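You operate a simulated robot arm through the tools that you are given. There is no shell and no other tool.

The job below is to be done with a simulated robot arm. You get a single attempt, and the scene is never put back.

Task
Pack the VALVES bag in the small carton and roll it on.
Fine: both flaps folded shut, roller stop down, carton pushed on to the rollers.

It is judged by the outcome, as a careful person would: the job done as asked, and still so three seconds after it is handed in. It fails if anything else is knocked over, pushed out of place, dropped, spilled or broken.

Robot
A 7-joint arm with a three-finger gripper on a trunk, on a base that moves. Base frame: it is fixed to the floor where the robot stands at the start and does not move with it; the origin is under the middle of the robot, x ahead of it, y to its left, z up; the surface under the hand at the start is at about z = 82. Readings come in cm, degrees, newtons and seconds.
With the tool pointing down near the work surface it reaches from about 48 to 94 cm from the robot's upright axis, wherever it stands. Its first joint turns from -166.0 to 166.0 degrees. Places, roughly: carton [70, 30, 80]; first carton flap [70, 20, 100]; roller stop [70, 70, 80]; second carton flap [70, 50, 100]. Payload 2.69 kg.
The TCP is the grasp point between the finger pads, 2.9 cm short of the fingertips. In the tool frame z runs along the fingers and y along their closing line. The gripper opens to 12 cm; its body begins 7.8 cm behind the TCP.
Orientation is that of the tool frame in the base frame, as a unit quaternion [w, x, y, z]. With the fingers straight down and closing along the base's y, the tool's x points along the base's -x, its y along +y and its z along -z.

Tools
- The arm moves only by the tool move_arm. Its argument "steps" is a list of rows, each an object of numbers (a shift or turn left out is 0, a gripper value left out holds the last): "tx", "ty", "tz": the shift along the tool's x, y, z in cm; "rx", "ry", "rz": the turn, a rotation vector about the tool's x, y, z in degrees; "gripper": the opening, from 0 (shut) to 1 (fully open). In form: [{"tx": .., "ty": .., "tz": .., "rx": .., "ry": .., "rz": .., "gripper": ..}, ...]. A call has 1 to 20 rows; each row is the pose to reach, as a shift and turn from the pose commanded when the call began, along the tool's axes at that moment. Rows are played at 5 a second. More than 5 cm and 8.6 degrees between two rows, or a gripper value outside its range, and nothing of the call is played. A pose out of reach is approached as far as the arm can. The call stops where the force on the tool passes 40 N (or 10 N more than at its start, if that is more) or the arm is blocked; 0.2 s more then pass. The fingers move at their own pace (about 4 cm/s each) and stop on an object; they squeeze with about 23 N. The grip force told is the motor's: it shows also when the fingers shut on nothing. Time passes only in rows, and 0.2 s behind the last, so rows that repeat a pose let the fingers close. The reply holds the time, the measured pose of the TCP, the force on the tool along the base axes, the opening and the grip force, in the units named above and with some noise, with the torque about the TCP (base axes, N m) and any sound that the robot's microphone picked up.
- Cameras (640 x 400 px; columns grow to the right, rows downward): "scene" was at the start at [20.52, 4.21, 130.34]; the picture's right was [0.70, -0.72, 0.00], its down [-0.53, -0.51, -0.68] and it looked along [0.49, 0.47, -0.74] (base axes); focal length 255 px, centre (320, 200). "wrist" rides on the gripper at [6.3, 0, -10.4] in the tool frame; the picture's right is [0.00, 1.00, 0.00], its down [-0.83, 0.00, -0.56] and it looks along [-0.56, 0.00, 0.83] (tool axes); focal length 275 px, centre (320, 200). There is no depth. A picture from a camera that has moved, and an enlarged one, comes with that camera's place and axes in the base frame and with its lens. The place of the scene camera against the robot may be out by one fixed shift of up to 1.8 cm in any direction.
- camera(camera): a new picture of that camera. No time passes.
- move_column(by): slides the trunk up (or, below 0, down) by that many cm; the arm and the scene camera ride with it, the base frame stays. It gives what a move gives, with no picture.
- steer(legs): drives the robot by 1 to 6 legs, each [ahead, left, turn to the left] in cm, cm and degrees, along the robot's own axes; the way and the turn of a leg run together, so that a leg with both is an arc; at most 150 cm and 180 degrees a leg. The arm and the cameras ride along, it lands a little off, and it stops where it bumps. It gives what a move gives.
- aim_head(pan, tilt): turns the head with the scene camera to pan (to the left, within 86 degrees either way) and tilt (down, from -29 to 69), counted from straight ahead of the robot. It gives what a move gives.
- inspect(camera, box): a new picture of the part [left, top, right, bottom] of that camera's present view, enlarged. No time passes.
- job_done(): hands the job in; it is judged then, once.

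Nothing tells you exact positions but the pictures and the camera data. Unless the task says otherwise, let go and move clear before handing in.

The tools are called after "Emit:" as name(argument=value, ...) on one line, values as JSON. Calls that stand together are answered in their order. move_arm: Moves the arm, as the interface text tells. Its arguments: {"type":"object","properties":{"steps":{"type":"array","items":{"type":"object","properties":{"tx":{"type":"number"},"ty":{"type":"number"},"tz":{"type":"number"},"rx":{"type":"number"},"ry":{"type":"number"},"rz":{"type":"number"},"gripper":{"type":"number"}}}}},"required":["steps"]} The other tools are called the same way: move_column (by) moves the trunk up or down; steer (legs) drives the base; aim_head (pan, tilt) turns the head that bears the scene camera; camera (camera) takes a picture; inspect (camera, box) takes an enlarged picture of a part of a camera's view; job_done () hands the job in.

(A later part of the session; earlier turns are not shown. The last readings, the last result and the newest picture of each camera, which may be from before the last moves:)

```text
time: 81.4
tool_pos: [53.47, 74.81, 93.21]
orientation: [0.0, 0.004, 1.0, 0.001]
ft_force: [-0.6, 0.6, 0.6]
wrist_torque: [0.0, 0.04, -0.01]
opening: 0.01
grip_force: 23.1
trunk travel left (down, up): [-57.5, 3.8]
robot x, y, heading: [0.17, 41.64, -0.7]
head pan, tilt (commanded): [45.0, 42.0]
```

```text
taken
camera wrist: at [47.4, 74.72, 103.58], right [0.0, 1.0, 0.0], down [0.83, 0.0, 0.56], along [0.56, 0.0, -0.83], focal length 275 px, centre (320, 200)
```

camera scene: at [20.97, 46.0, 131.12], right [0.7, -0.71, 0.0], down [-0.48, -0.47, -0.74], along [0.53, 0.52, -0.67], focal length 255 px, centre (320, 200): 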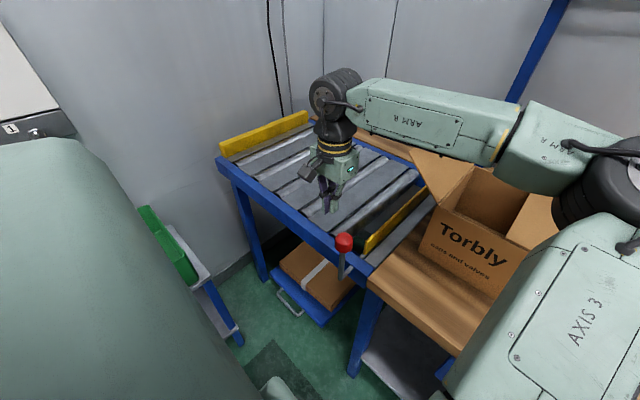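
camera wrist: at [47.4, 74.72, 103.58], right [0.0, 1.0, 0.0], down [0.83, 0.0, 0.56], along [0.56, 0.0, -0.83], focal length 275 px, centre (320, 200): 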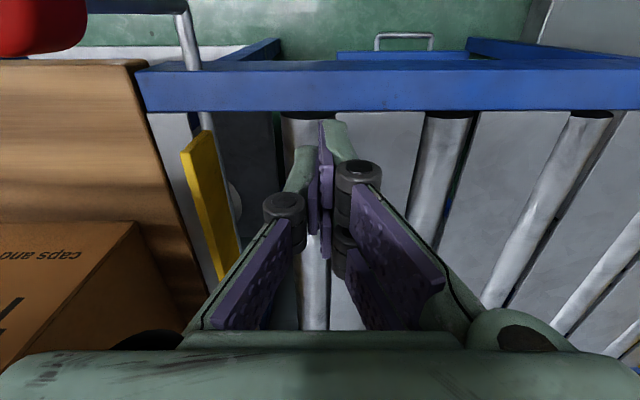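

Hand is upright again at z=93, nothing disturbed. I raise it and move forward beside the second flap on the roller side.

Emit:
move_arm(steps=[{"tz": -4}, {"tz": -8}, {"tz": -12}, {"tz": -13}, {"tz": -13, "tx": -4}, {"tz": -13, "tx": -8}, {"tz": -13, "tx": -12}, {"tz": -13, "tx": -16}, {"tz": -13, "tx": -20}, {"tz": -13, "tx": -20}])

Emit:
camera(camera="scene")

Emit:
camera(camera="wrist")

```text
time: 83.6
tool_pos: [73.41, 74.59, 105.93]
orientation: [0.0, 0.004, 1.0, 0.001]
ft_force: [0.4, 0.5, -0.2]
wrist_torque: [-0.01, 0.03, -0.01]
opening: 0.0
grip_force: 22.7
trunk travel left (down, up): [-57.5, 3.8]
robot x, y, heading: [0.4, 41.3, -0.3]
head pan, tilt (commanded): [45.0, 42.0]
```

```text
taken
camera scene: at [20.97, 45.99, 131.12], right [0.7, -0.71, 0.0], down [-0.48, -0.47, -0.74], along [0.53, 0.52, -0.67], focal length 255 px, centre (320, 200)
```

scene: 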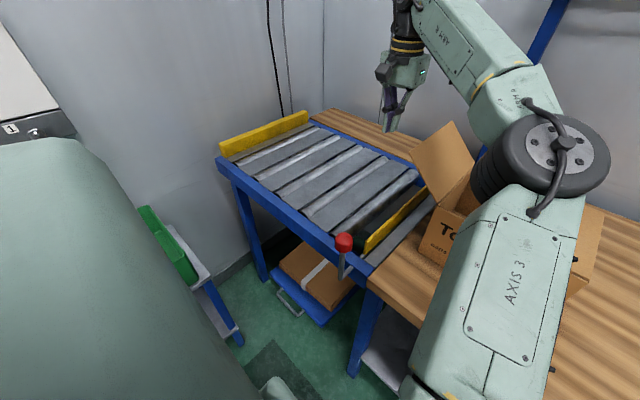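

```text
taken
camera wrist: at [67.28, 74.47, 116.42], right [0.0, 1.0, 0.0], down [0.83, 0.0, 0.56], along [0.56, 0.0, -0.83], focal length 275 px, centre (320, 200)
```

wrist: 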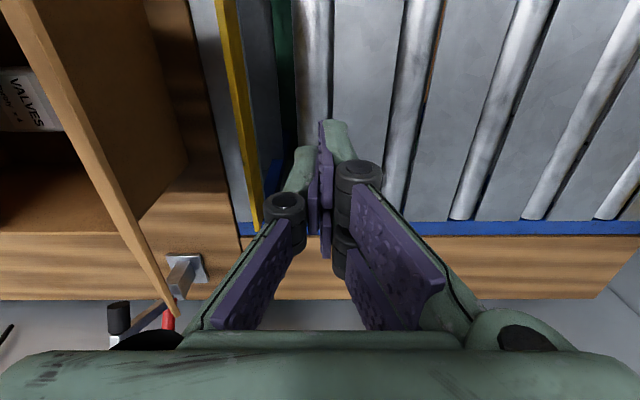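

The flap's edge is at y≈65, z≈105. I raise the trunk for more headroom, then lower and slightly tilt (20°) the hand for the lift-push.

Emit:
move_column(by=3.6)

Emit:
move_arm(steps=[{"tz": 2, "rx": 5}, {"tz": 4, "rx": 10}, {"tz": 6, "rx": 15}, {"tz": 6, "rx": 20}, {"tz": 6, "rx": 20}])

Emit:
camera(camera="scene")

Emit:
camera(camera="wrist")

```text
time: 84.4
tool_pos: [73.54, 74.57, 109.59]
orientation: [0.0, 0.005, 1.0, 0.0]
ft_force: [0.4, 0.0, -0.1]
wrist_torque: [0.01, -0.03, 0.01]
opening: 0.01
grip_force: 23.0
trunk travel left (down, up): [-61.1, 0.2]
robot x, y, heading: [-0.03, 41.63, -0.4]
head pan, tilt (commanded): [45.0, 42.0]
```

```text
time: 85.6
tool_pos: [73.46, 74.59, 103.56]
orientation: [-0.001, 0.004, 0.985, -0.174]
ft_force: [1.2, -0.6, 0.4]
wrist_torque: [0.02, -0.02, -0.02]
opening: 0.0
grip_force: 22.9
trunk travel left (down, up): [-61.1, 0.2]
robot x, y, heading: [0.22, 41.41, -0.5]
head pan, tilt (commanded): [45.0, 42.0]
```

```text
taken
camera scene: at [20.99, 45.99, 134.71], right [0.7, -0.71, 0.0], down [-0.48, -0.47, -0.74], along [0.53, 0.52, -0.67], focal length 255 px, centre (320, 200)
```

scene: 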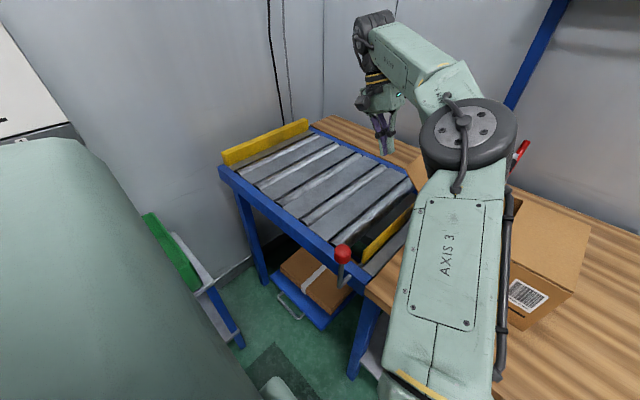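

```text
taken
camera wrist: at [67.28, 78.05, 113.36], right [0.0, 0.94, -0.34], down [0.83, 0.19, 0.52], along [0.55, -0.29, -0.78], focal length 275 px, centre (320, 200)
```

wrist: 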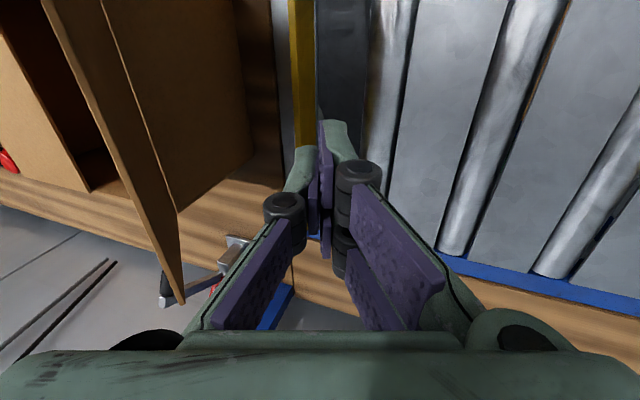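

The 20° tilt is within reach. I close in on the flap edge, stopping just before contact, to check the elbow's clearance.

Emit:
move_arm(steps=[{"ty": -1.9, "tz": 0.7}, {"ty": -3.8, "tz": 1.37}, {"ty": -5.2, "tz": 1.88}, {"ty": -5.8, "tz": 2.1}, {"ty": -5.8, "tz": 2.1}])

Emit:
camera(camera="scene")

Emit:
camera(camera="wrist")

```text
time: 86.8
tool_pos: [73.33, 68.36, 103.72]
orientation: [-0.001, 0.005, 0.985, -0.174]
ft_force: [-1.3, -0.1, -0.3]
wrist_torque: [-0.03, 0.01, -0.02]
opening: 0.0
grip_force: 23.3
trunk travel left (down, up): [-61.1, 0.2]
robot x, y, heading: [0.28, 41.68, -0.5]
head pan, tilt (commanded): [45.0, 42.0]
```

```text
taken
camera scene: at [20.97, 46.0, 134.72], right [0.7, -0.71, 0.0], down [-0.48, -0.47, -0.74], along [0.53, 0.52, -0.67], focal length 255 px, centre (320, 200)
```

scene: 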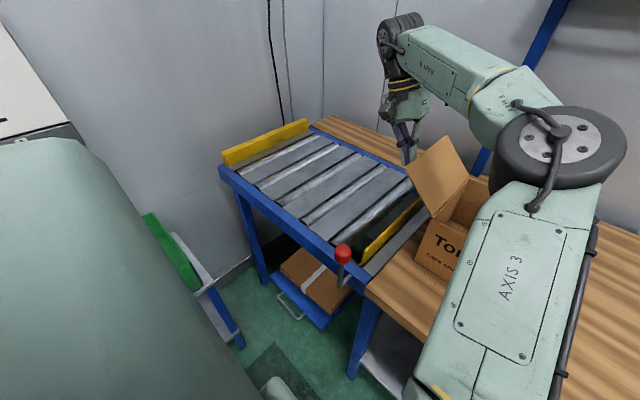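

```text
taken
camera wrist: at [67.09, 71.96, 113.41], right [0.0, 0.94, -0.34], down [0.83, 0.19, 0.52], along [0.55, -0.29, -0.78], focal length 275 px, centre (320, 200)
```

wrist: 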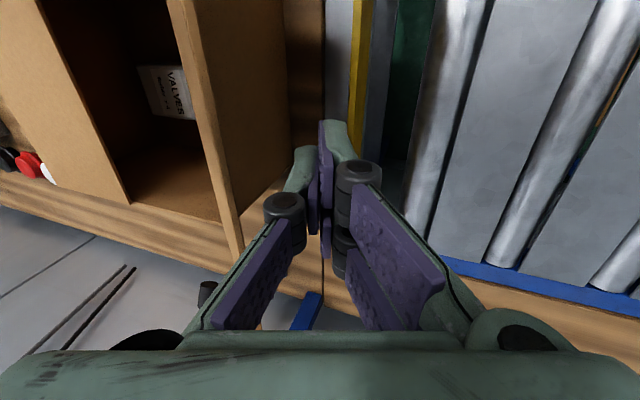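

The elbow has swung well clear of the flap. Now the slow push up and inward on the second flap.

Emit:
move_arm(steps=[{"ty": -0.47, "tz": 0.17}, {"ty": -0.94, "tz": 0.34}, {"ty": -1.41, "tz": 0.51}, {"ty": -1.76, "tz": 0.43}, {"ty": -2.12, "tz": 0.32}, {"ty": -2.47, "tz": 0.22}, {"ty": -2.83, "tz": 0.12}, {"ty": -3.19, "tz": 0.01}, {"ty": -3.54, "tz": -0.09}, {"ty": -3.9, "tz": -0.2}, {"ty": -4.26, "tz": -0.3}, {"ty": -4.62, "tz": -0.4}, {"ty": -4.97, "tz": -0.51}, {"ty": -5.33, "tz": -0.61}, {"ty": -5.69, "tz": -0.72}, {"ty": -6.04, "tz": -0.82}])

Emit:
camera(camera="scene")

Emit:
camera(camera="wrist")

```text
time: 90.2
tool_pos: [73.31, 62.99, 106.31]
orientation: [-0.001, 0.005, 0.985, -0.174]
ft_force: [-0.1, -0.2, -1.5]
wrist_torque: [-0.01, -0.01, -0.04]
opening: 0.01
grip_force: 22.8
trunk travel left (down, up): [-61.1, 0.2]
robot x, y, heading: [0.27, 41.54, -0.5]
head pan, tilt (commanded): [45.0, 42.0]
```

```text
taken
camera scene: at [20.97, 46.0, 134.72], right [0.7, -0.71, 0.0], down [-0.48, -0.47, -0.74], along [0.53, 0.52, -0.67], focal length 255 px, centre (320, 200)
```

scene: 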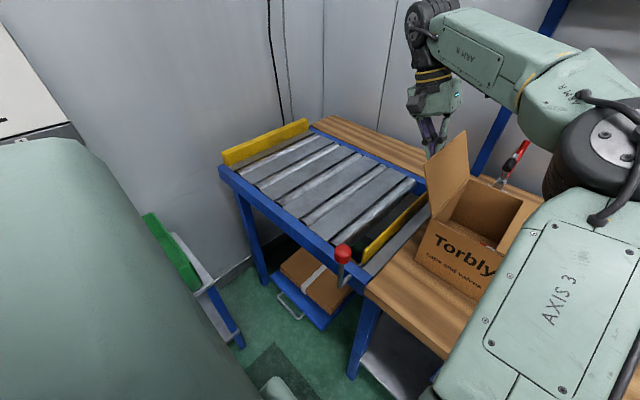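

```text
taken
camera wrist: at [67.16, 66.46, 116.26], right [0.0, 0.94, -0.34], down [0.83, 0.19, 0.52], along [0.55, -0.29, -0.78], focal length 275 px, centre (320, 200)
```

wrist: 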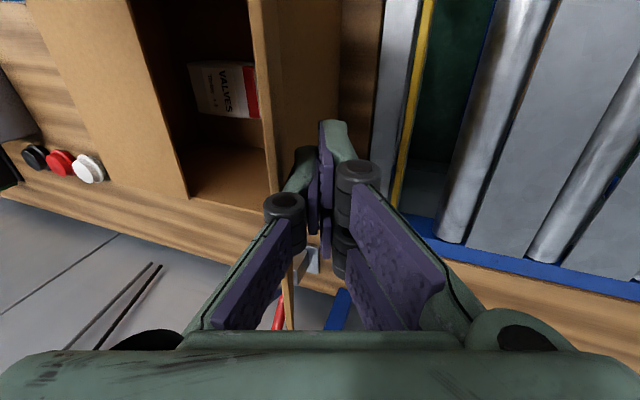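

Emit:
inspect(camera="scene", box=[380, 70, 560, 310])

```text
1.67 times, centred on (470, 190) of scene
camera zoom: at [20.97, 46.0, 134.72], right [0.7, -0.71, 0.0], down [-0.48, -0.47, -0.74], along [0.53, 0.52, -0.67], focal length 425 px, centre (70, 217)
```

zoom: 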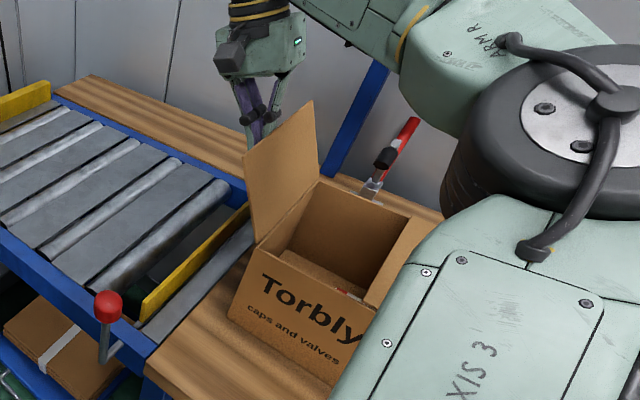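

The second flap is now about 65° up and the carton has not moved. I continue through vertical.

Emit:
move_arm(steps=[{"ty": -0.32, "tz": 0.01}, {"ty": -0.63, "tz": 0.02}, {"ty": -0.95, "tz": 0.03}, {"ty": -1.26, "tz": 0.03}, {"ty": -1.58, "tz": 0.04}, {"ty": -1.9, "tz": 0.05}, {"ty": -2.21, "tz": 0.06}, {"ty": -2.53, "tz": 0.07}, {"ty": -2.84, "tz": 0.08}, {"ty": -3.16, "tz": 0.09}, {"ty": -3.49, "tz": 0.21}, {"ty": -3.82, "tz": 0.33}, {"ty": -4.15, "tz": 0.45}, {"ty": -4.48, "tz": 0.57}, {"ty": -4.8, "tz": 0.69}, {"ty": -5.13, "tz": 0.81}, {"ty": -5.46, "tz": 0.93}, {"ty": -5.79, "tz": 1.05}, {"ty": -6.12, "tz": 1.17}, {"ty": -6.45, "tz": 1.29}])

Emit:
inspect(camera="scene", box=[380, 70, 560, 310])

Emit:
camera(camera="wrist")

```text
time: 94.4
tool_pos: [73.25, 56.37, 107.51]
orientation: [-0.001, 0.004, 0.985, -0.174]
ft_force: [-0.1, 0.4, 0.0]
wrist_torque: [0.02, -0.01, -0.01]
opening: 0.0
grip_force: 22.6
trunk travel left (down, up): [-61.1, 0.2]
robot x, y, heading: [0.66, 41.68, -0.3]
head pan, tilt (commanded): [45.0, 42.0]
```

```text
1.67 times, centred on (470, 190) of scene
camera zoom: at [20.97, 46.0, 134.72], right [0.7, -0.71, 0.0], down [-0.48, -0.47, -0.74], along [0.53, 0.52, -0.67], focal length 425 px, centre (70, 217)
```

zoom: 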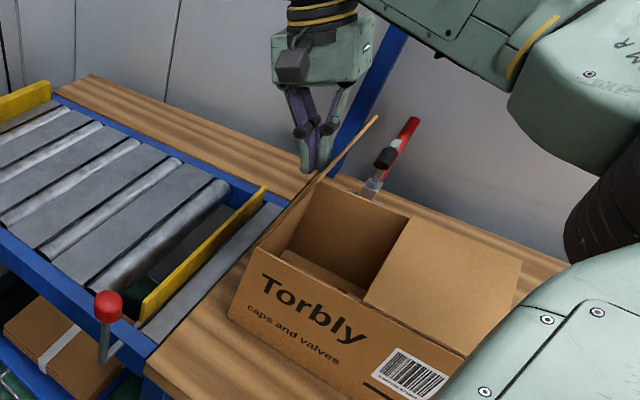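

```text
taken
camera wrist: at [67.11, 59.9, 117.26], right [0.0, 0.94, -0.34], down [0.83, 0.19, 0.52], along [0.55, -0.29, -0.78], focal length 275 px, centre (320, 200)
```

wrist: 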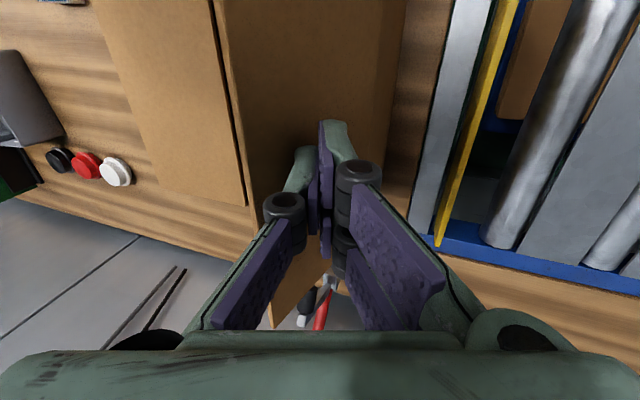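

The flap has passed vertical with the carton still in place. I follow it inward and down.

Emit:
move_arm(steps=[{"ty": -0.54, "tz": -0.02}, {"ty": -1.08, "tz": -0.03}, {"ty": -1.42, "tz": 0.2}, {"ty": -1.74, "tz": 0.48}, {"ty": -2.07, "tz": 0.75}, {"ty": -2.39, "tz": 1.03}, {"ty": -2.76, "tz": 1.33}, {"ty": -3.12, "tz": 1.67}, {"ty": -3.38, "tz": 2.13}, {"ty": -3.63, "tz": 2.6}, {"ty": -3.87, "tz": 3.11}, {"ty": -4.11, "tz": 3.62}, {"ty": -4.35, "tz": 4.14}, {"ty": -4.48, "tz": 4.66}, {"ty": -4.6, "tz": 5.19}, {"ty": -4.73, "tz": 5.71}, {"ty": -4.77, "tz": 6.2}, {"ty": -4.77, "tz": 6.63}, {"ty": -4.73, "tz": 7.04}])

Emit:
inspect(camera="scene", box=[380, 70, 560, 310])

Emit:
camera(camera="wrist")

```text
time: 98.4
tool_pos: [73.39, 49.58, 102.46]
orientation: [-0.001, 0.005, 0.985, -0.174]
ft_force: [-0.2, -0.5, -0.4]
wrist_torque: [0.03, 0.02, 0.01]
opening: 0.0
grip_force: 23.1
trunk travel left (down, up): [-61.1, 0.2]
robot x, y, heading: [0.22, 41.95, -0.5]
head pan, tilt (commanded): [45.0, 42.0]
```

```text
1.67 times, centred on (470, 190) of scene
camera zoom: at [20.98, 46.0, 134.72], right [0.7, -0.71, 0.0], down [-0.48, -0.47, -0.74], along [0.53, 0.52, -0.67], focal length 425 px, centre (70, 217)
```

zoom: 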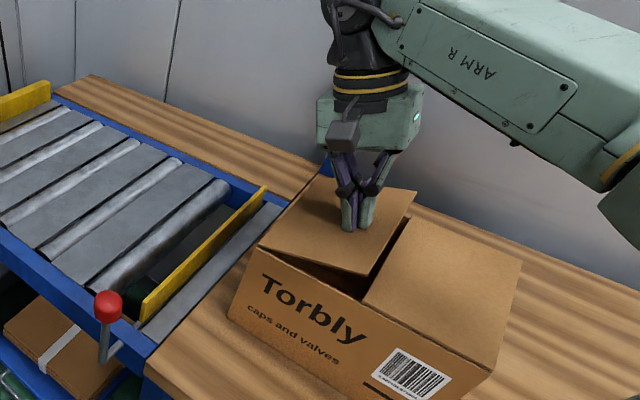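

```text
taken
camera wrist: at [67.14, 53.08, 112.19], right [0.0, 0.94, -0.34], down [0.83, 0.19, 0.52], along [0.55, -0.29, -0.78], focal length 275 px, centre (320, 200)
```

wrist: 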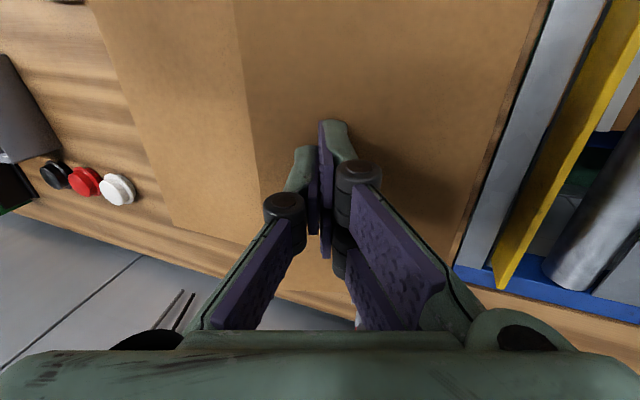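

Nearly shut. I press down in small steps until it is flat.

Emit:
move_arm(steps=[{"ty": 0.07, "tz": 0.19}, {"ty": 0.14, "tz": 0.38}, {"ty": 0.2, "tz": 0.56}, {"ty": 0.27, "tz": 0.75}, {"ty": 0.34, "tz": 0.94}, {"ty": 0.41, "tz": 1.13}, {"ty": 0.48, "tz": 1.32}, {"ty": 0.55, "tz": 1.5}, {"ty": 0.6, "tz": 1.65}, {"ty": 0.65, "tz": 1.79}, {"ty": 0.68, "tz": 1.88}, {"ty": 0.68, "tz": 1.88}])

Emit:
inspect(camera="scene", box=[380, 70, 560, 310])

```text
time: 101.0
tool_pos: [73.09, 49.77, 100.48]
orientation: [-0.001, 0.004, 0.985, -0.174]
ft_force: [-0.1, -0.5, 0.0]
wrist_torque: [0.0, 0.04, -0.02]
opening: 0.02
grip_force: 22.9
trunk travel left (down, up): [-61.1, 0.2]
robot x, y, heading: [0.18, 41.58, -0.5]
head pan, tilt (commanded): [45.0, 42.0]
```

```text
1.67 times, centred on (470, 190) of scene
camera zoom: at [20.97, 46.0, 134.72], right [0.7, -0.71, 0.0], down [-0.48, -0.47, -0.74], along [0.53, 0.52, -0.67], focal length 425 px, centre (70, 217)
```

zoom: 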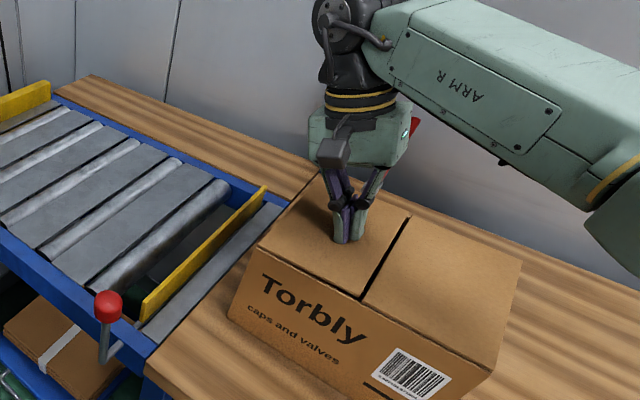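

Almost flat; a little further until I feel it rest.

Emit:
move_arm(steps=[{"ty": 0.04, "tz": 0.1}, {"ty": 0.07, "tz": 0.2}, {"ty": 0.1, "tz": 0.28}, {"ty": 0.14, "tz": 0.38}, {"ty": 0.17, "tz": 0.47}, {"ty": 0.17, "tz": 0.47}])

Emit:
inspect(camera="scene", box=[380, 70, 560, 310])

```text
time: 102.4
tool_pos: [73.16, 49.66, 100.1]
orientation: [0.0, 0.005, 0.985, -0.174]
ft_force: [5.1, 0.1, 11.9]
wrist_torque: [0.0, -0.11, -0.03]
opening: 0.0
grip_force: 22.8
trunk travel left (down, up): [-61.1, 0.2]
robot x, y, heading: [0.13, 41.53, -0.7]
head pan, tilt (commanded): [45.0, 42.0]
```

```text
1.67 times, centred on (470, 190) of scene
camera zoom: at [20.92, 45.98, 134.74], right [0.7, -0.71, 0.0], down [-0.48, -0.47, -0.74], along [0.53, 0.52, -0.67], focal length 425 px, centre (70, 217)
```

zoom: 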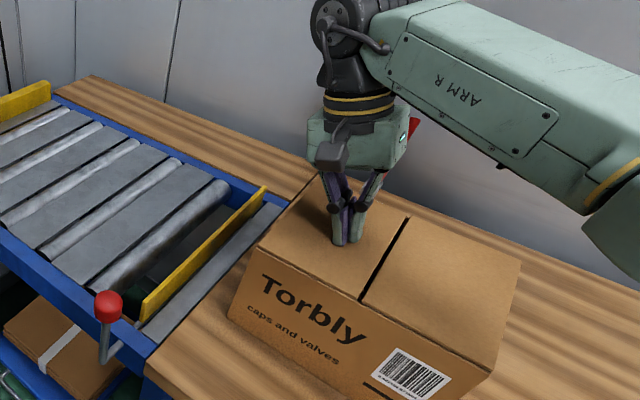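

Both flaps are shut (the second pressed back with 12 N). I lift off, straighten the hand and check that both stay closed.

Emit:
move_arm(steps=[{"ty": -0.34, "tz": -0.94}, {"ty": -0.68, "tz": -1.88}, {"ty": -1.37, "tz": -3.76, "rx": -5}, {"ty": -2.05, "tz": -5.64, "rx": -10}, {"ty": -2.74, "tz": -7.52, "rx": -15}, {"ty": -2.74, "tz": -7.52, "rx": -20}, {"ty": -2.74, "tz": -7.52, "rx": -20}])

Emit:
inspect(camera="scene", box=[380, 70, 560, 310])

Emit:
camera(camera="wrist")

```text
time: 104.0
tool_pos: [73.51, 49.56, 107.98]
orientation: [0.0, 0.004, 1.0, 0.001]
ft_force: [0.0, 0.6, 0.0]
wrist_torque: [-0.02, 0.0, 0.02]
opening: 0.0
grip_force: 22.9
trunk travel left (down, up): [-61.1, 0.2]
robot x, y, heading: [0.01, 41.48, -0.6]
head pan, tilt (commanded): [45.0, 42.0]
```

```text
1.67 times, centred on (470, 190) of scene
camera zoom: at [20.97, 46.01, 134.72], right [0.7, -0.71, 0.0], down [-0.48, -0.47, -0.74], along [0.53, 0.52, -0.67], focal length 425 px, centre (70, 217)
```

zoom: 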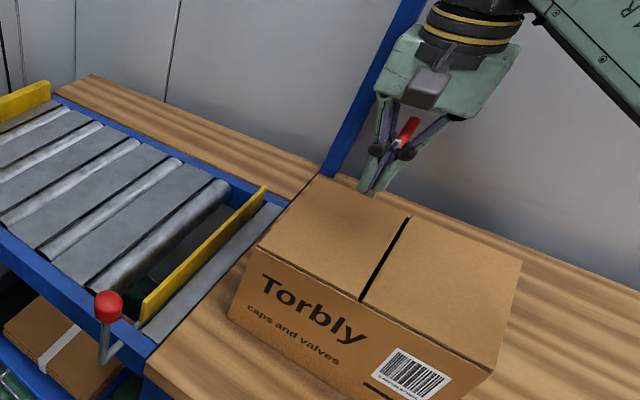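

```text
taken
camera wrist: at [67.22, 49.5, 118.33], right [0.0, 1.0, 0.0], down [0.83, 0.0, 0.56], along [0.56, 0.0, -0.83], focal length 275 px, centre (320, 200)
```

wrist: 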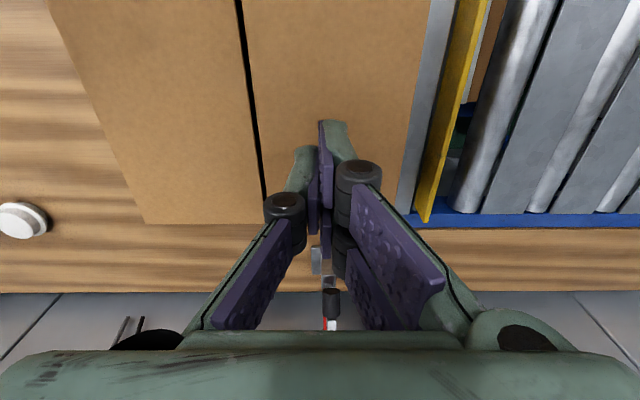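

Both flaps stay closed. Next, the stop lever: I bring the hand back towards the bench's near edge to view the knob from the wrist camera.

Emit:
move_arm(steps=[{"tx": 4}, {"tx": 8}, {"tx": 12}, {"tx": 16}, {"tx": 20, "ty": 1}, {"tx": 22, "ty": 3}, {"tx": 22, "ty": 6}, {"tx": 22, "ty": 6}])

Emit:
camera(camera="wrist")

Emit:
camera(camera="scene")

```text
time: 105.8
tool_pos: [51.17, 55.79, 107.98]
orientation: [0.0, 0.004, 1.0, 0.0]
ft_force: [0.2, -0.1, 0.7]
wrist_torque: [0.0, -0.01, -0.03]
opening: 0.0
grip_force: 23.3
trunk travel left (down, up): [-61.1, 0.2]
robot x, y, heading: [0.29, 41.52, -0.6]
head pan, tilt (commanded): [45.0, 42.0]
```

```text
taken
camera wrist: at [45.04, 55.71, 118.3], right [0.0, 1.0, 0.0], down [0.83, 0.0, 0.56], along [0.56, 0.0, -0.83], focal length 275 px, centre (320, 200)
```

wrist: 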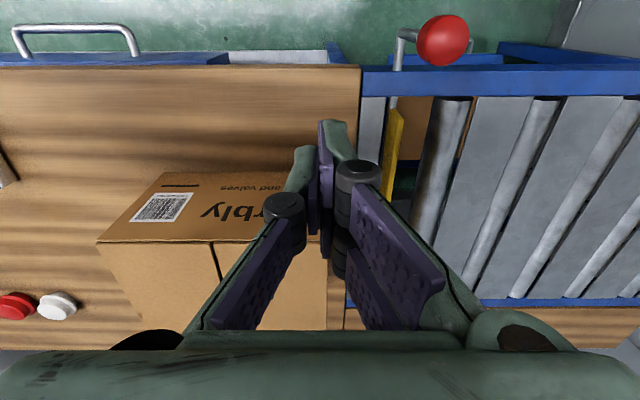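

```text
taken
camera scene: at [20.97, 45.98, 134.72], right [0.7, -0.71, 0.0], down [-0.48, -0.47, -0.74], along [0.53, 0.52, -0.67], focal length 255 px, centre (320, 200)
```

scene: 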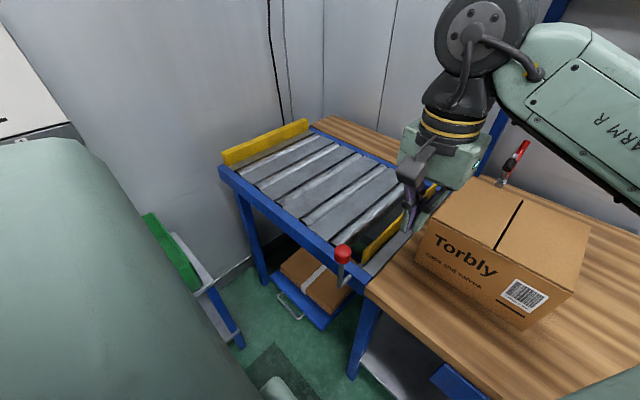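

Emit:
inspect(camera="wrist", box=[340, 0, 500, 130])

Emit:
inspect(camera="scene", box=[290, 200, 420, 310])

```text
3.08 times, centred on (420, 65) of wrist
camera zoom: at [45.04, 55.71, 118.3], right [0.0, 1.0, 0.0], down [0.83, 0.0, 0.56], along [0.56, 0.0, -0.83], focal length 847 px, centre (12, 615)
```

zoom: 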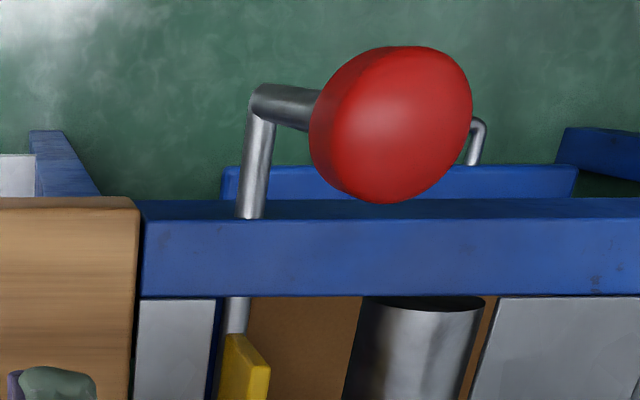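

```text
3.64 times, centred on (355, 255) of scene
camera zoom: at [20.97, 45.98, 134.72], right [0.7, -0.71, 0.0], down [-0.48, -0.47, -0.74], along [0.53, 0.52, -0.67], focal length 927 px, centre (193, 0)
```

zoom: 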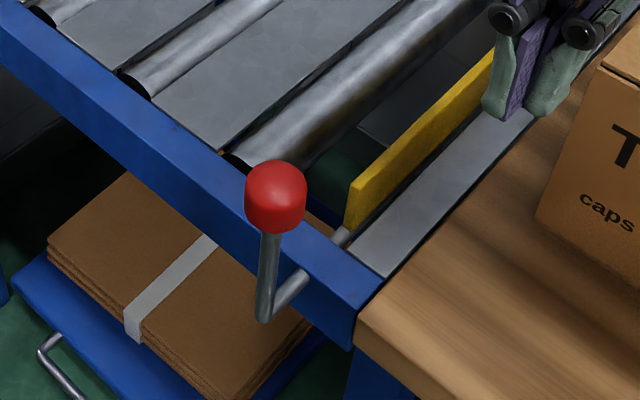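

The knob is at about (46.9, 65.9, 92), radius 2, on a 13 cm arm about the shaft at y≈65.8, z≈79. I lower the closed fingers beside it on the bench side.

Emit:
move_arm(steps=[{"tx": 2, "ty": 0.8, "tz": 3}, {"tx": 4, "ty": 1.5, "tz": 6}, {"tx": 4.6, "ty": 1.7, "tz": 9}, {"tx": 4.6, "ty": 1.7, "tz": 12}, {"tx": 4.6, "ty": 1.7, "tz": 15}, {"tx": 4.6, "ty": 1.7, "tz": 15}])

Emit:
camera(camera="wrist")

Emit:
inspect(camera="scene", box=[270, 100, 510, 320])

```text
time: 107.2
tool_pos: [46.45, 57.63, 93.1]
orientation: [0.0, 0.004, 1.0, 0.001]
ft_force: [0.5, 0.0, 0.7]
wrist_torque: [-0.03, -0.04, 0.02]
opening: 0.02
grip_force: 22.9
trunk travel left (down, up): [-61.1, 0.2]
robot x, y, heading: [0.14, 41.36, -0.6]
head pan, tilt (commanded): [45.0, 42.0]
```

```text
taken
camera wrist: at [40.28, 57.55, 103.46], right [0.0, 1.0, 0.0], down [0.83, 0.0, 0.56], along [0.56, 0.0, -0.83], focal length 275 px, centre (320, 200)
```

wrist: 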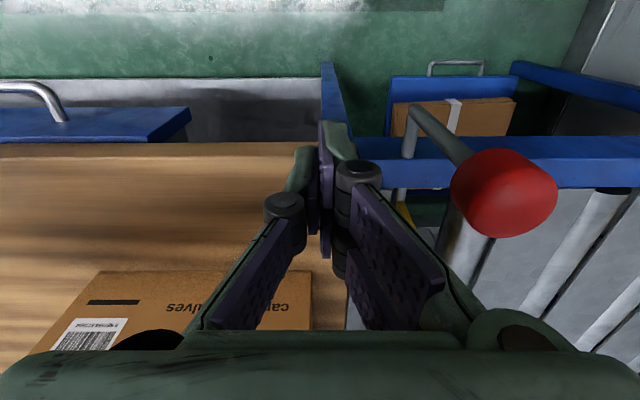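

```text
1.82 times, centred on (390, 210) of scene
camera zoom: at [20.97, 46.0, 134.72], right [0.7, -0.71, 0.0], down [-0.48, -0.47, -0.74], along [0.53, 0.52, -0.67], focal length 463 px, centre (193, 182)
```

zoom: 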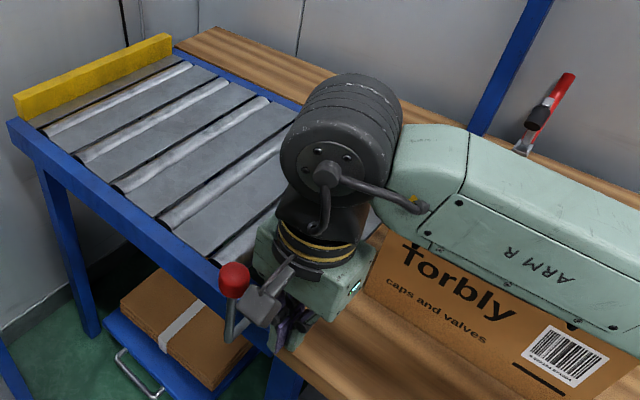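

The fingers stand level with the knob on its bench side. I push it gently towards the rollers and watch the force.

Emit:
move_arm(steps=[{"ty": 1}, {"ty": 2}, {"ty": 3}, {"ty": 3.6}, {"ty": 4.2}, {"ty": 4.6}, {"ty": 5.0}, {"ty": 5.4}, {"ty": 5.8}, {"ty": 6.2}])

Emit:
camera(camera="wrist")

Emit:
inspect(camera="scene", box=[270, 100, 510, 320])

```text
time: 109.4
tool_pos: [46.83, 63.79, 92.77]
orientation: [0.001, 0.004, 1.0, 0.001]
ft_force: [-1.9, -1.8, 1.6]
wrist_torque: [0.0, 0.05, 0.03]
opening: 0.0
grip_force: 22.5
trunk travel left (down, up): [-61.1, 0.2]
robot x, y, heading: [-0.05, 41.65, -0.6]
head pan, tilt (commanded): [45.0, 42.0]
```

```text
taken
camera wrist: at [40.56, 63.7, 103.21], right [0.0, 1.0, 0.0], down [0.83, 0.0, 0.56], along [0.56, 0.0, -0.83], focal length 275 px, centre (320, 200)
```

wrist: 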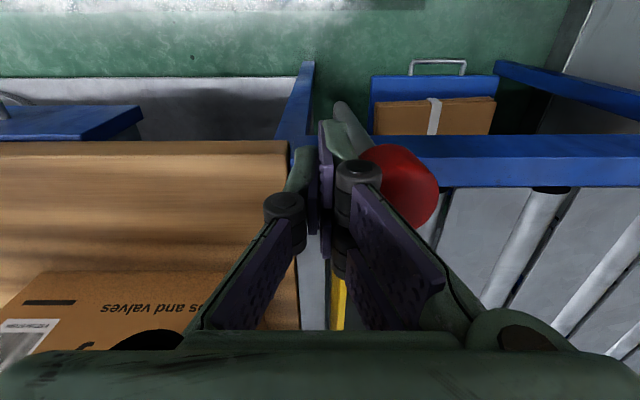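

```text
1.82 times, centred on (390, 210) of scene
camera zoom: at [20.96, 45.99, 134.72], right [0.7, -0.71, 0.0], down [-0.48, -0.47, -0.74], along [0.53, 0.52, -0.67], focal length 463 px, centre (193, 182)
```

zoom: 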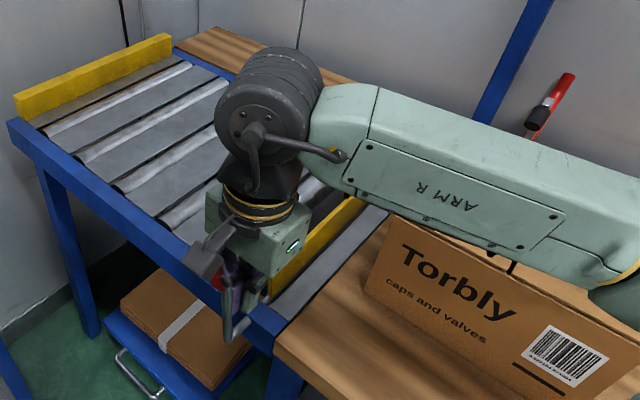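

The lever yields easily (under 2 N) towards the rollers. I keep following its arc.

Emit:
move_arm(steps=[{"ty": 0.7, "tz": -0.05}, {"ty": 1.4, "tz": -0.1}, {"ty": 2.1, "tz": -0.15}, {"ty": 2.7, "tz": -0.2}, {"ty": 3.4, "tz": -0.25}, {"ty": 4.0, "tz": -0.3}, {"ty": 4.7, "tz": -0.35}, {"ty": 5.3, "tz": -0.4}, {"ty": 5.9, "tz": -0.4}, {"ty": 6.5, "tz": -0.4}, {"ty": 7.1, "tz": -0.25}, {"ty": 7.7, "tz": -0.1}, {"ty": 8.3, "tz": 0.05}, {"ty": 9.0, "tz": 0.3}, {"ty": 9.6, "tz": 0.5}])

Emit:
camera(camera="wrist")

Emit:
inspect(camera="scene", box=[240, 100, 480, 320])

```text
time: 112.6
tool_pos: [46.77, 73.42, 92.47]
orientation: [-0.001, 0.004, 1.0, -0.001]
ft_force: [-0.1, 0.0, 0.0]
wrist_torque: [-0.01, -0.02, 0.0]
opening: 0.01
grip_force: 23.3
trunk travel left (down, up): [-61.1, 0.2]
robot x, y, heading: [0.48, 41.28, -0.5]
head pan, tilt (commanded): [45.0, 42.0]
```

```text
taken
camera wrist: at [40.63, 73.27, 102.89], right [0.0, 1.0, 0.0], down [0.83, 0.0, 0.56], along [0.56, 0.0, -0.83], focal length 275 px, centre (320, 200)
```

wrist: 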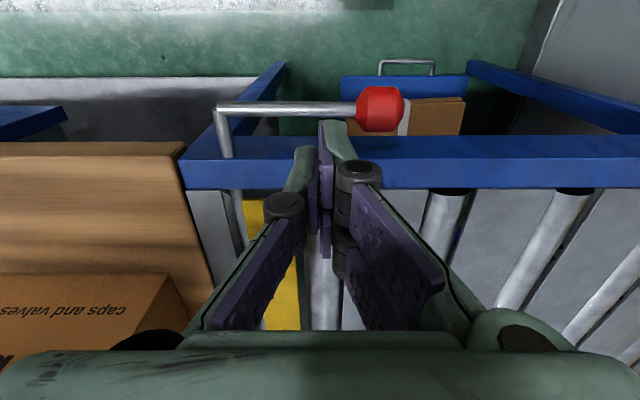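

```text
1.82 times, centred on (360, 210) of scene
camera zoom: at [20.97, 46.01, 134.72], right [0.7, -0.71, 0.0], down [-0.48, -0.47, -0.74], along [0.53, 0.52, -0.67], focal length 463 px, centre (247, 182)
```

zoom: 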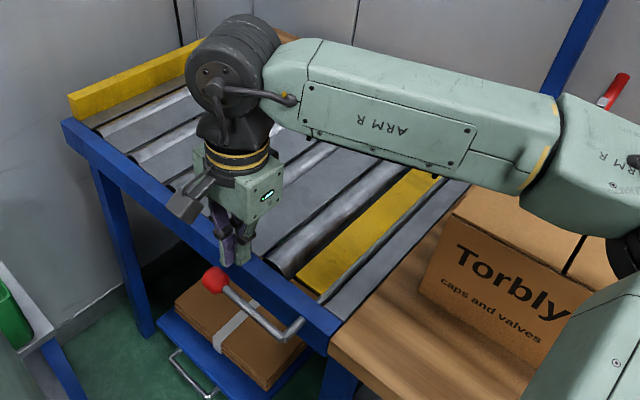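

The lever fell over to horizontal and the yellow plate now lies flat across the gap. I raise the hand clear and inspect.

Emit:
move_arm(steps=[{"tz": -3}, {"tz": -6}, {"tz": -9}, {"tz": -12, "ty": -2}, {"tz": -15, "ty": -5}, {"tz": -15, "ty": -9}, {"tz": -15, "ty": -13}, {"tz": -15, "ty": -17}, {"tz": -15, "ty": -21}, {"tz": -15, "ty": -25}, {"tz": -15, "ty": -25}])

Emit:
camera(camera="scene")

Emit:
inspect(camera="scene", box=[280, 180, 480, 310])

Emit:
camera(camera="wrist")

```text
time: 115.0
tool_pos: [46.68, 48.11, 107.72]
orientation: [0.0, 0.005, 1.0, 0.0]
ft_force: [0.2, 0.9, -0.2]
wrist_torque: [-0.01, -0.02, -0.04]
opening: 0.02
grip_force: 22.9
trunk travel left (down, up): [-61.1, 0.2]
robot x, y, heading: [0.24, 41.99, -0.7]
head pan, tilt (commanded): [45.0, 42.0]
```

```text
taken
camera scene: at [20.99, 46.02, 134.71], right [0.7, -0.71, 0.0], down [-0.48, -0.47, -0.74], along [0.53, 0.52, -0.67], focal length 255 px, centre (320, 200)
```

scene: 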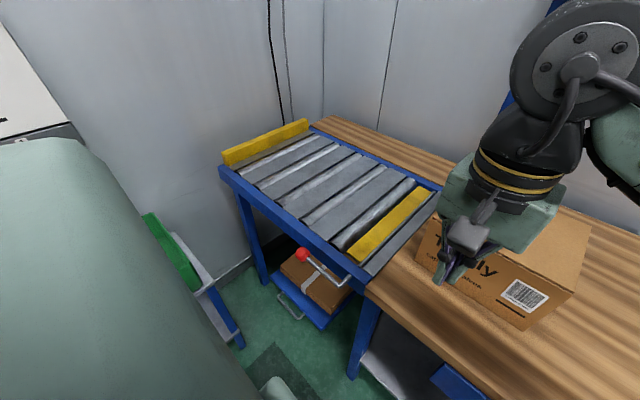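

```text
3.08 times, centred on (380, 245) of scene
camera zoom: at [20.99, 46.02, 134.71], right [0.7, -0.71, 0.0], down [-0.48, -0.47, -0.74], along [0.53, 0.52, -0.67], focal length 784 px, centre (135, 62)
```

zoom: 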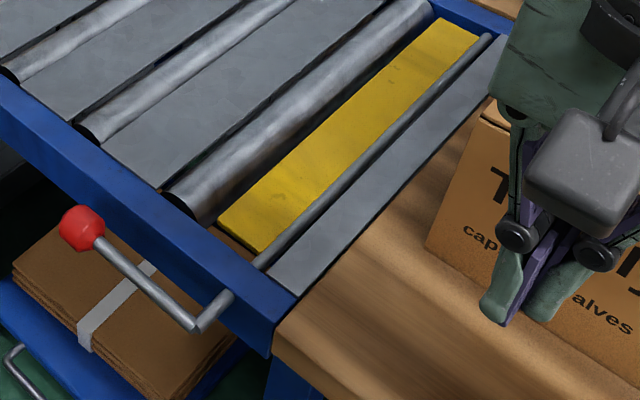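

```text
taken
camera wrist: at [40.48, 48.09, 118.05], right [0.0, 1.0, 0.0], down [0.83, 0.0, 0.56], along [0.56, 0.0, -0.83], focal length 275 px, centre (320, 200)
```

wrist: 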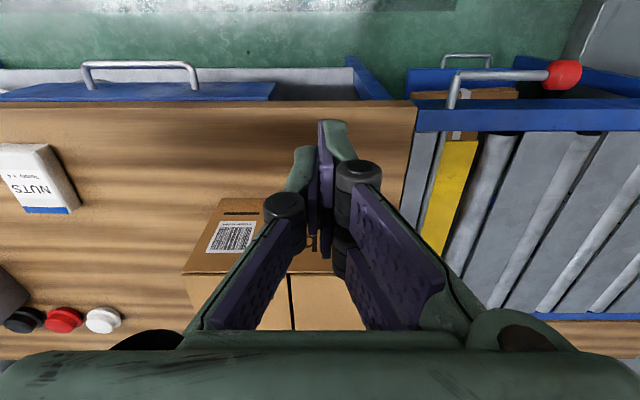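

The stop is flat and the lever is down. For the push I'll open the hand so its two left-side knuckles meet the carton's right face at mid-height; first I go round to the carton's right side.

Emit:
move_arm(steps=[{"tx": -3, "ty": -4}, {"tx": -3, "ty": -8}, {"tx": -3, "ty": -12}, {"tx": -3, "ty": -16}, {"tx": -3, "ty": -20, "gripper": 0.5}, {"tx": -3, "ty": -24, "gripper": 1}, {"tx": -3, "ty": -28, "gripper": 1}, {"tx": -3, "ty": -32, "gripper": 1}, {"tx": -7, "ty": -32, "gripper": 1}, {"tx": -11, "ty": -32, "gripper": 1}, {"tx": -15, "ty": -32, "gripper": 1}, {"tx": -19, "ty": -32, "gripper": 1}, {"tx": -23, "ty": -32, "gripper": 1}, {"tx": -27.3, "ty": -32, "gripper": 1}, {"tx": -27.3, "ty": -32, "gripper": 1}])

Emit:
aim_head(pan=5, tilt=45)

Emit:
camera(camera="scene")

Emit:
camera(camera="wrist")

```text
time: 118.2
tool_pos: [74.0, 15.93, 107.38]
orientation: [0.0, 0.004, 1.0, 0.0]
ft_force: [0.0, 0.1, 0.1]
wrist_torque: [0.02, 0.0, -0.02]
opening: 11.98
grip_force: 0.2
trunk travel left (down, up): [-61.1, 0.2]
robot x, y, heading: [-0.03, 41.61, -0.5]
head pan, tilt (commanded): [45.0, 42.0]
```

```text
time: 119.3
tool_pos: [73.99, 15.98, 107.24]
orientation: [0.0, 0.005, 1.0, 0.001]
ft_force: [0.3, -0.6, -0.2]
wrist_torque: [0.01, -0.03, 0.0]
opening: 11.99
grip_force: 0.0
trunk travel left (down, up): [-61.1, 0.2]
robot x, y, heading: [-0.28, 41.43, -0.7]
head pan, tilt (commanded): [5.0, 45.0]
```

```text
taken
camera scene: at [23.11, 40.78, 134.28], right [0.08, -1.0, 0.0], down [-0.7, -0.06, -0.71], along [0.7, 0.06, -0.71], focal length 255 px, centre (320, 200)
```

scene: 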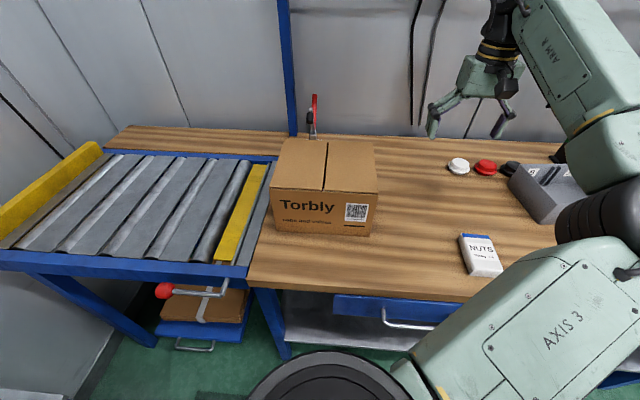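

```text
taken
camera wrist: at [67.68, 15.93, 117.68], right [0.0, 1.0, 0.0], down [0.83, 0.0, 0.56], along [0.56, 0.0, -0.83], focal length 275 px, centre (320, 200)
```

wrist: 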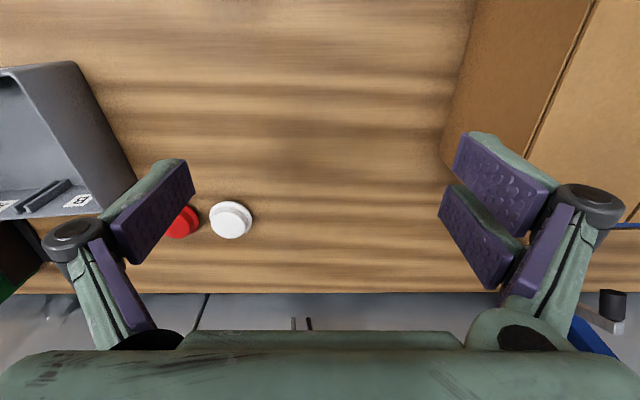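

The hand is ready right of the carton; before lowering I check where the elbow is relative to the PARTS tray.

Emit:
aim_head(pan=-30, tilt=35)

Emit:
camera(camera="scene")

```text
time: 120.3
tool_pos: [73.9, 16.03, 107.28]
orientation: [0.0, 0.003, 1.0, 0.0]
ft_force: [-1.0, 1.1, 0.0]
wrist_torque: [0.03, -0.01, 0.03]
opening: 12.0
grip_force: 0.0
trunk travel left (down, up): [-61.1, 0.2]
robot x, y, heading: [0.21, 41.66, -0.7]
head pan, tilt (commanded): [-30.0, 35.0]
```

```text
taken
camera scene: at [22.59, 35.67, 135.76], right [-0.51, -0.86, 0.0], down [-0.49, 0.29, -0.82], along [0.71, -0.42, -0.57], focal length 255 px, centre (320, 200)
```

scene: 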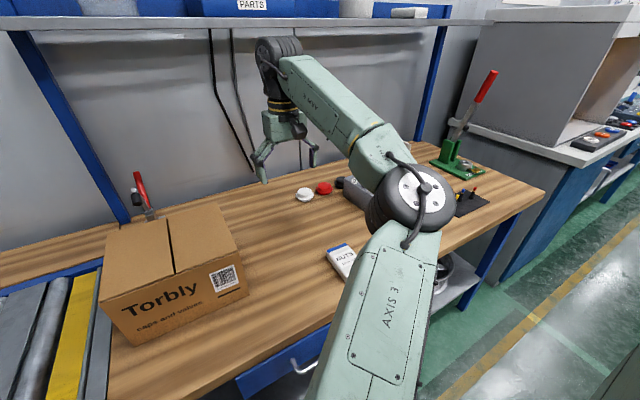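

The elbow is near (48, -3), in front of and above the tray with good clearance. I lower the hand in two stages.

Emit:
move_arm(steps=[{"tz": 3}, {"tz": 6}, {"tz": 9}, {"tz": 11}, {"tz": 11}])

Emit:
camera(camera="scene")

```text
time: 121.5
tool_pos: [73.79, 16.11, 96.25]
orientation: [0.0, 0.006, 1.0, 0.0]
ft_force: [-0.3, -0.9, 0.5]
wrist_torque: [0.0, -0.01, -0.02]
opening: 11.98
grip_force: 0.1
trunk travel left (down, up): [-61.1, 0.2]
robot x, y, heading: [0.24, 41.59, -0.6]
head pan, tilt (commanded): [-30.0, 35.0]
```

```text
taken
camera scene: at [22.59, 35.67, 135.77], right [-0.51, -0.86, 0.0], down [-0.49, 0.29, -0.82], along [0.71, -0.42, -0.57], focal length 255 px, centre (320, 200)
```

scene: 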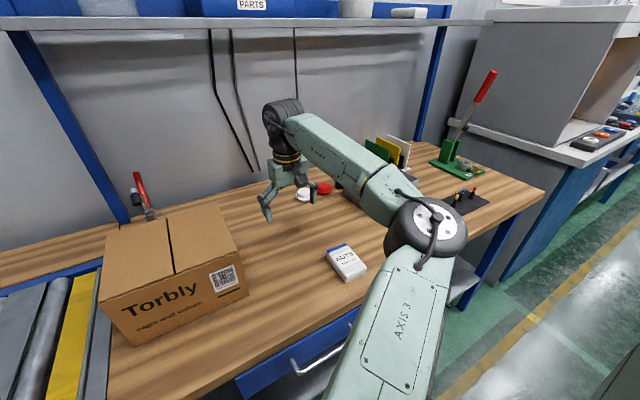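

The elbow comes down with the hand but stays clear of the bench and NUTS bag. I lower the hand a further 7.7 cm, so the knuckles meet the carton at about z=91.

Emit:
move_arm(steps=[{"tz": 2}, {"tz": 4}, {"tz": 6}, {"tz": 7.7}, {"tz": 7.7}])

Emit:
camera(camera="scene")

Emit:
camera(camera="wrist")

```text
time: 122.7
tool_pos: [73.63, 16.28, 88.66]
orientation: [0.0, 0.005, 1.0, 0.001]
ft_force: [-1.4, -0.1, 0.2]
wrist_torque: [-0.01, 0.0, 0.02]
opening: 12.01
grip_force: 0.0
trunk travel left (down, up): [-61.1, 0.2]
robot x, y, heading: [0.53, 42.01, -0.8]
head pan, tilt (commanded): [-30.0, 35.0]
```

```text
taken
camera scene: at [22.59, 35.67, 135.77], right [-0.51, -0.86, 0.0], down [-0.49, 0.29, -0.82], along [0.71, -0.42, -0.57], focal length 255 px, centre (320, 200)
```

scene: 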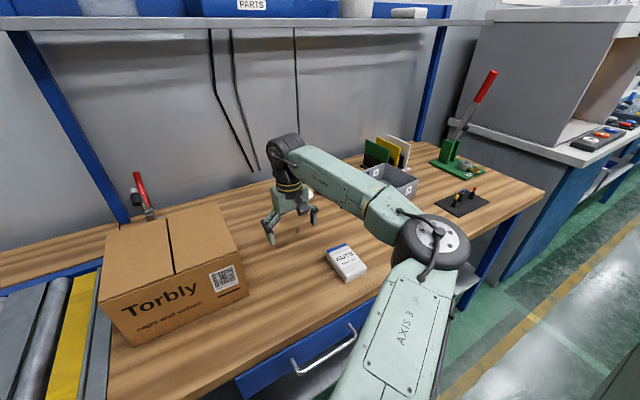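

```text
taken
camera wrist: at [67.39, 16.13, 99.13], right [0.0, 1.0, 0.0], down [0.83, 0.0, 0.56], along [0.56, 0.0, -0.83], focal length 275 px, centre (320, 200)
```

wrist: 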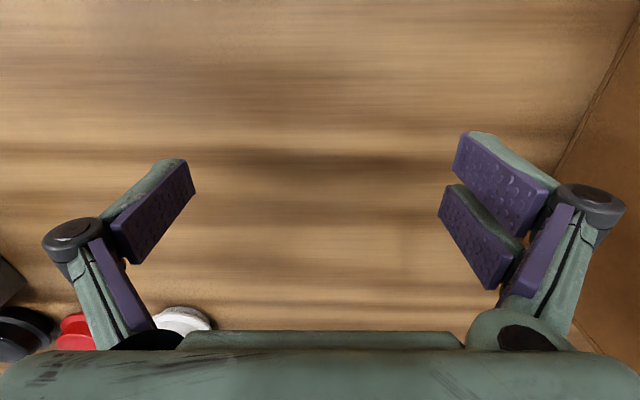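

Clear all round. I start pushing the carton towards the rollers, at 5 cm/s, and check after the first stretch.

Emit:
move_arm(steps=[{"tx": -0.6, "ty": 1.5}, {"tx": -0.6, "ty": 3}, {"tx": -0.6, "ty": 4.5}, {"tx": -0.6, "ty": 5.5}, {"tx": -0.6, "ty": 6.5}, {"tx": -0.6, "ty": 7.5}, {"tx": -0.6, "ty": 8.5}, {"tx": -0.6, "ty": 9.5}, {"tx": -0.6, "ty": 10.5}, {"tx": -0.6, "ty": 11.5}, {"tx": -0.6, "ty": 12.5}, {"tx": -0.6, "ty": 13.5}])

Emit:
camera(camera="wrist")

Emit:
aim_head(pan=20, tilt=42)

Emit:
camera(camera="scene")

```text
time: 125.3
tool_pos: [74.22, 29.61, 88.72]
orientation: [0.0, 0.004, 1.0, -0.001]
ft_force: [0.2, -0.2, -0.2]
wrist_torque: [0.04, -0.01, -0.01]
opening: 11.98
grip_force: 0.1
trunk travel left (down, up): [-61.1, 0.2]
robot x, y, heading: [-0.03, 41.59, -0.4]
head pan, tilt (commanded): [-30.0, 35.0]
```

```text
taken
camera wrist: at [68.02, 29.46, 99.19], right [0.0, 1.0, 0.0], down [0.83, 0.0, 0.56], along [0.56, 0.0, -0.83], focal length 275 px, centre (320, 200)
```

wrist: 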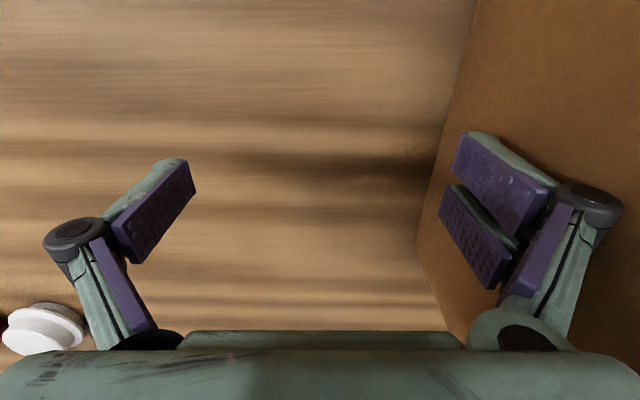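

```text
time: 126.5
tool_pos: [74.19, 29.55, 88.87]
orientation: [0.0, 0.005, 1.0, 0.0]
ft_force: [0.1, -0.6, -0.1]
wrist_torque: [0.0, 0.02, 0.01]
opening: 11.98
grip_force: 0.1
trunk travel left (down, up): [-61.1, 0.2]
robot x, y, heading: [0.13, 41.18, -0.2]
head pan, tilt (commanded): [20.0, 42.0]
```

```text
taken
camera scene: at [22.89, 42.92, 134.72], right [0.33, -0.94, 0.0], down [-0.63, -0.22, -0.74], along [0.7, 0.25, -0.67], focal length 255 px, centre (320, 200)
```

scene: 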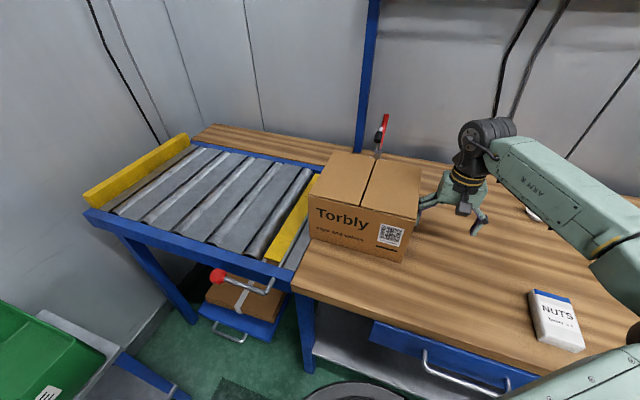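

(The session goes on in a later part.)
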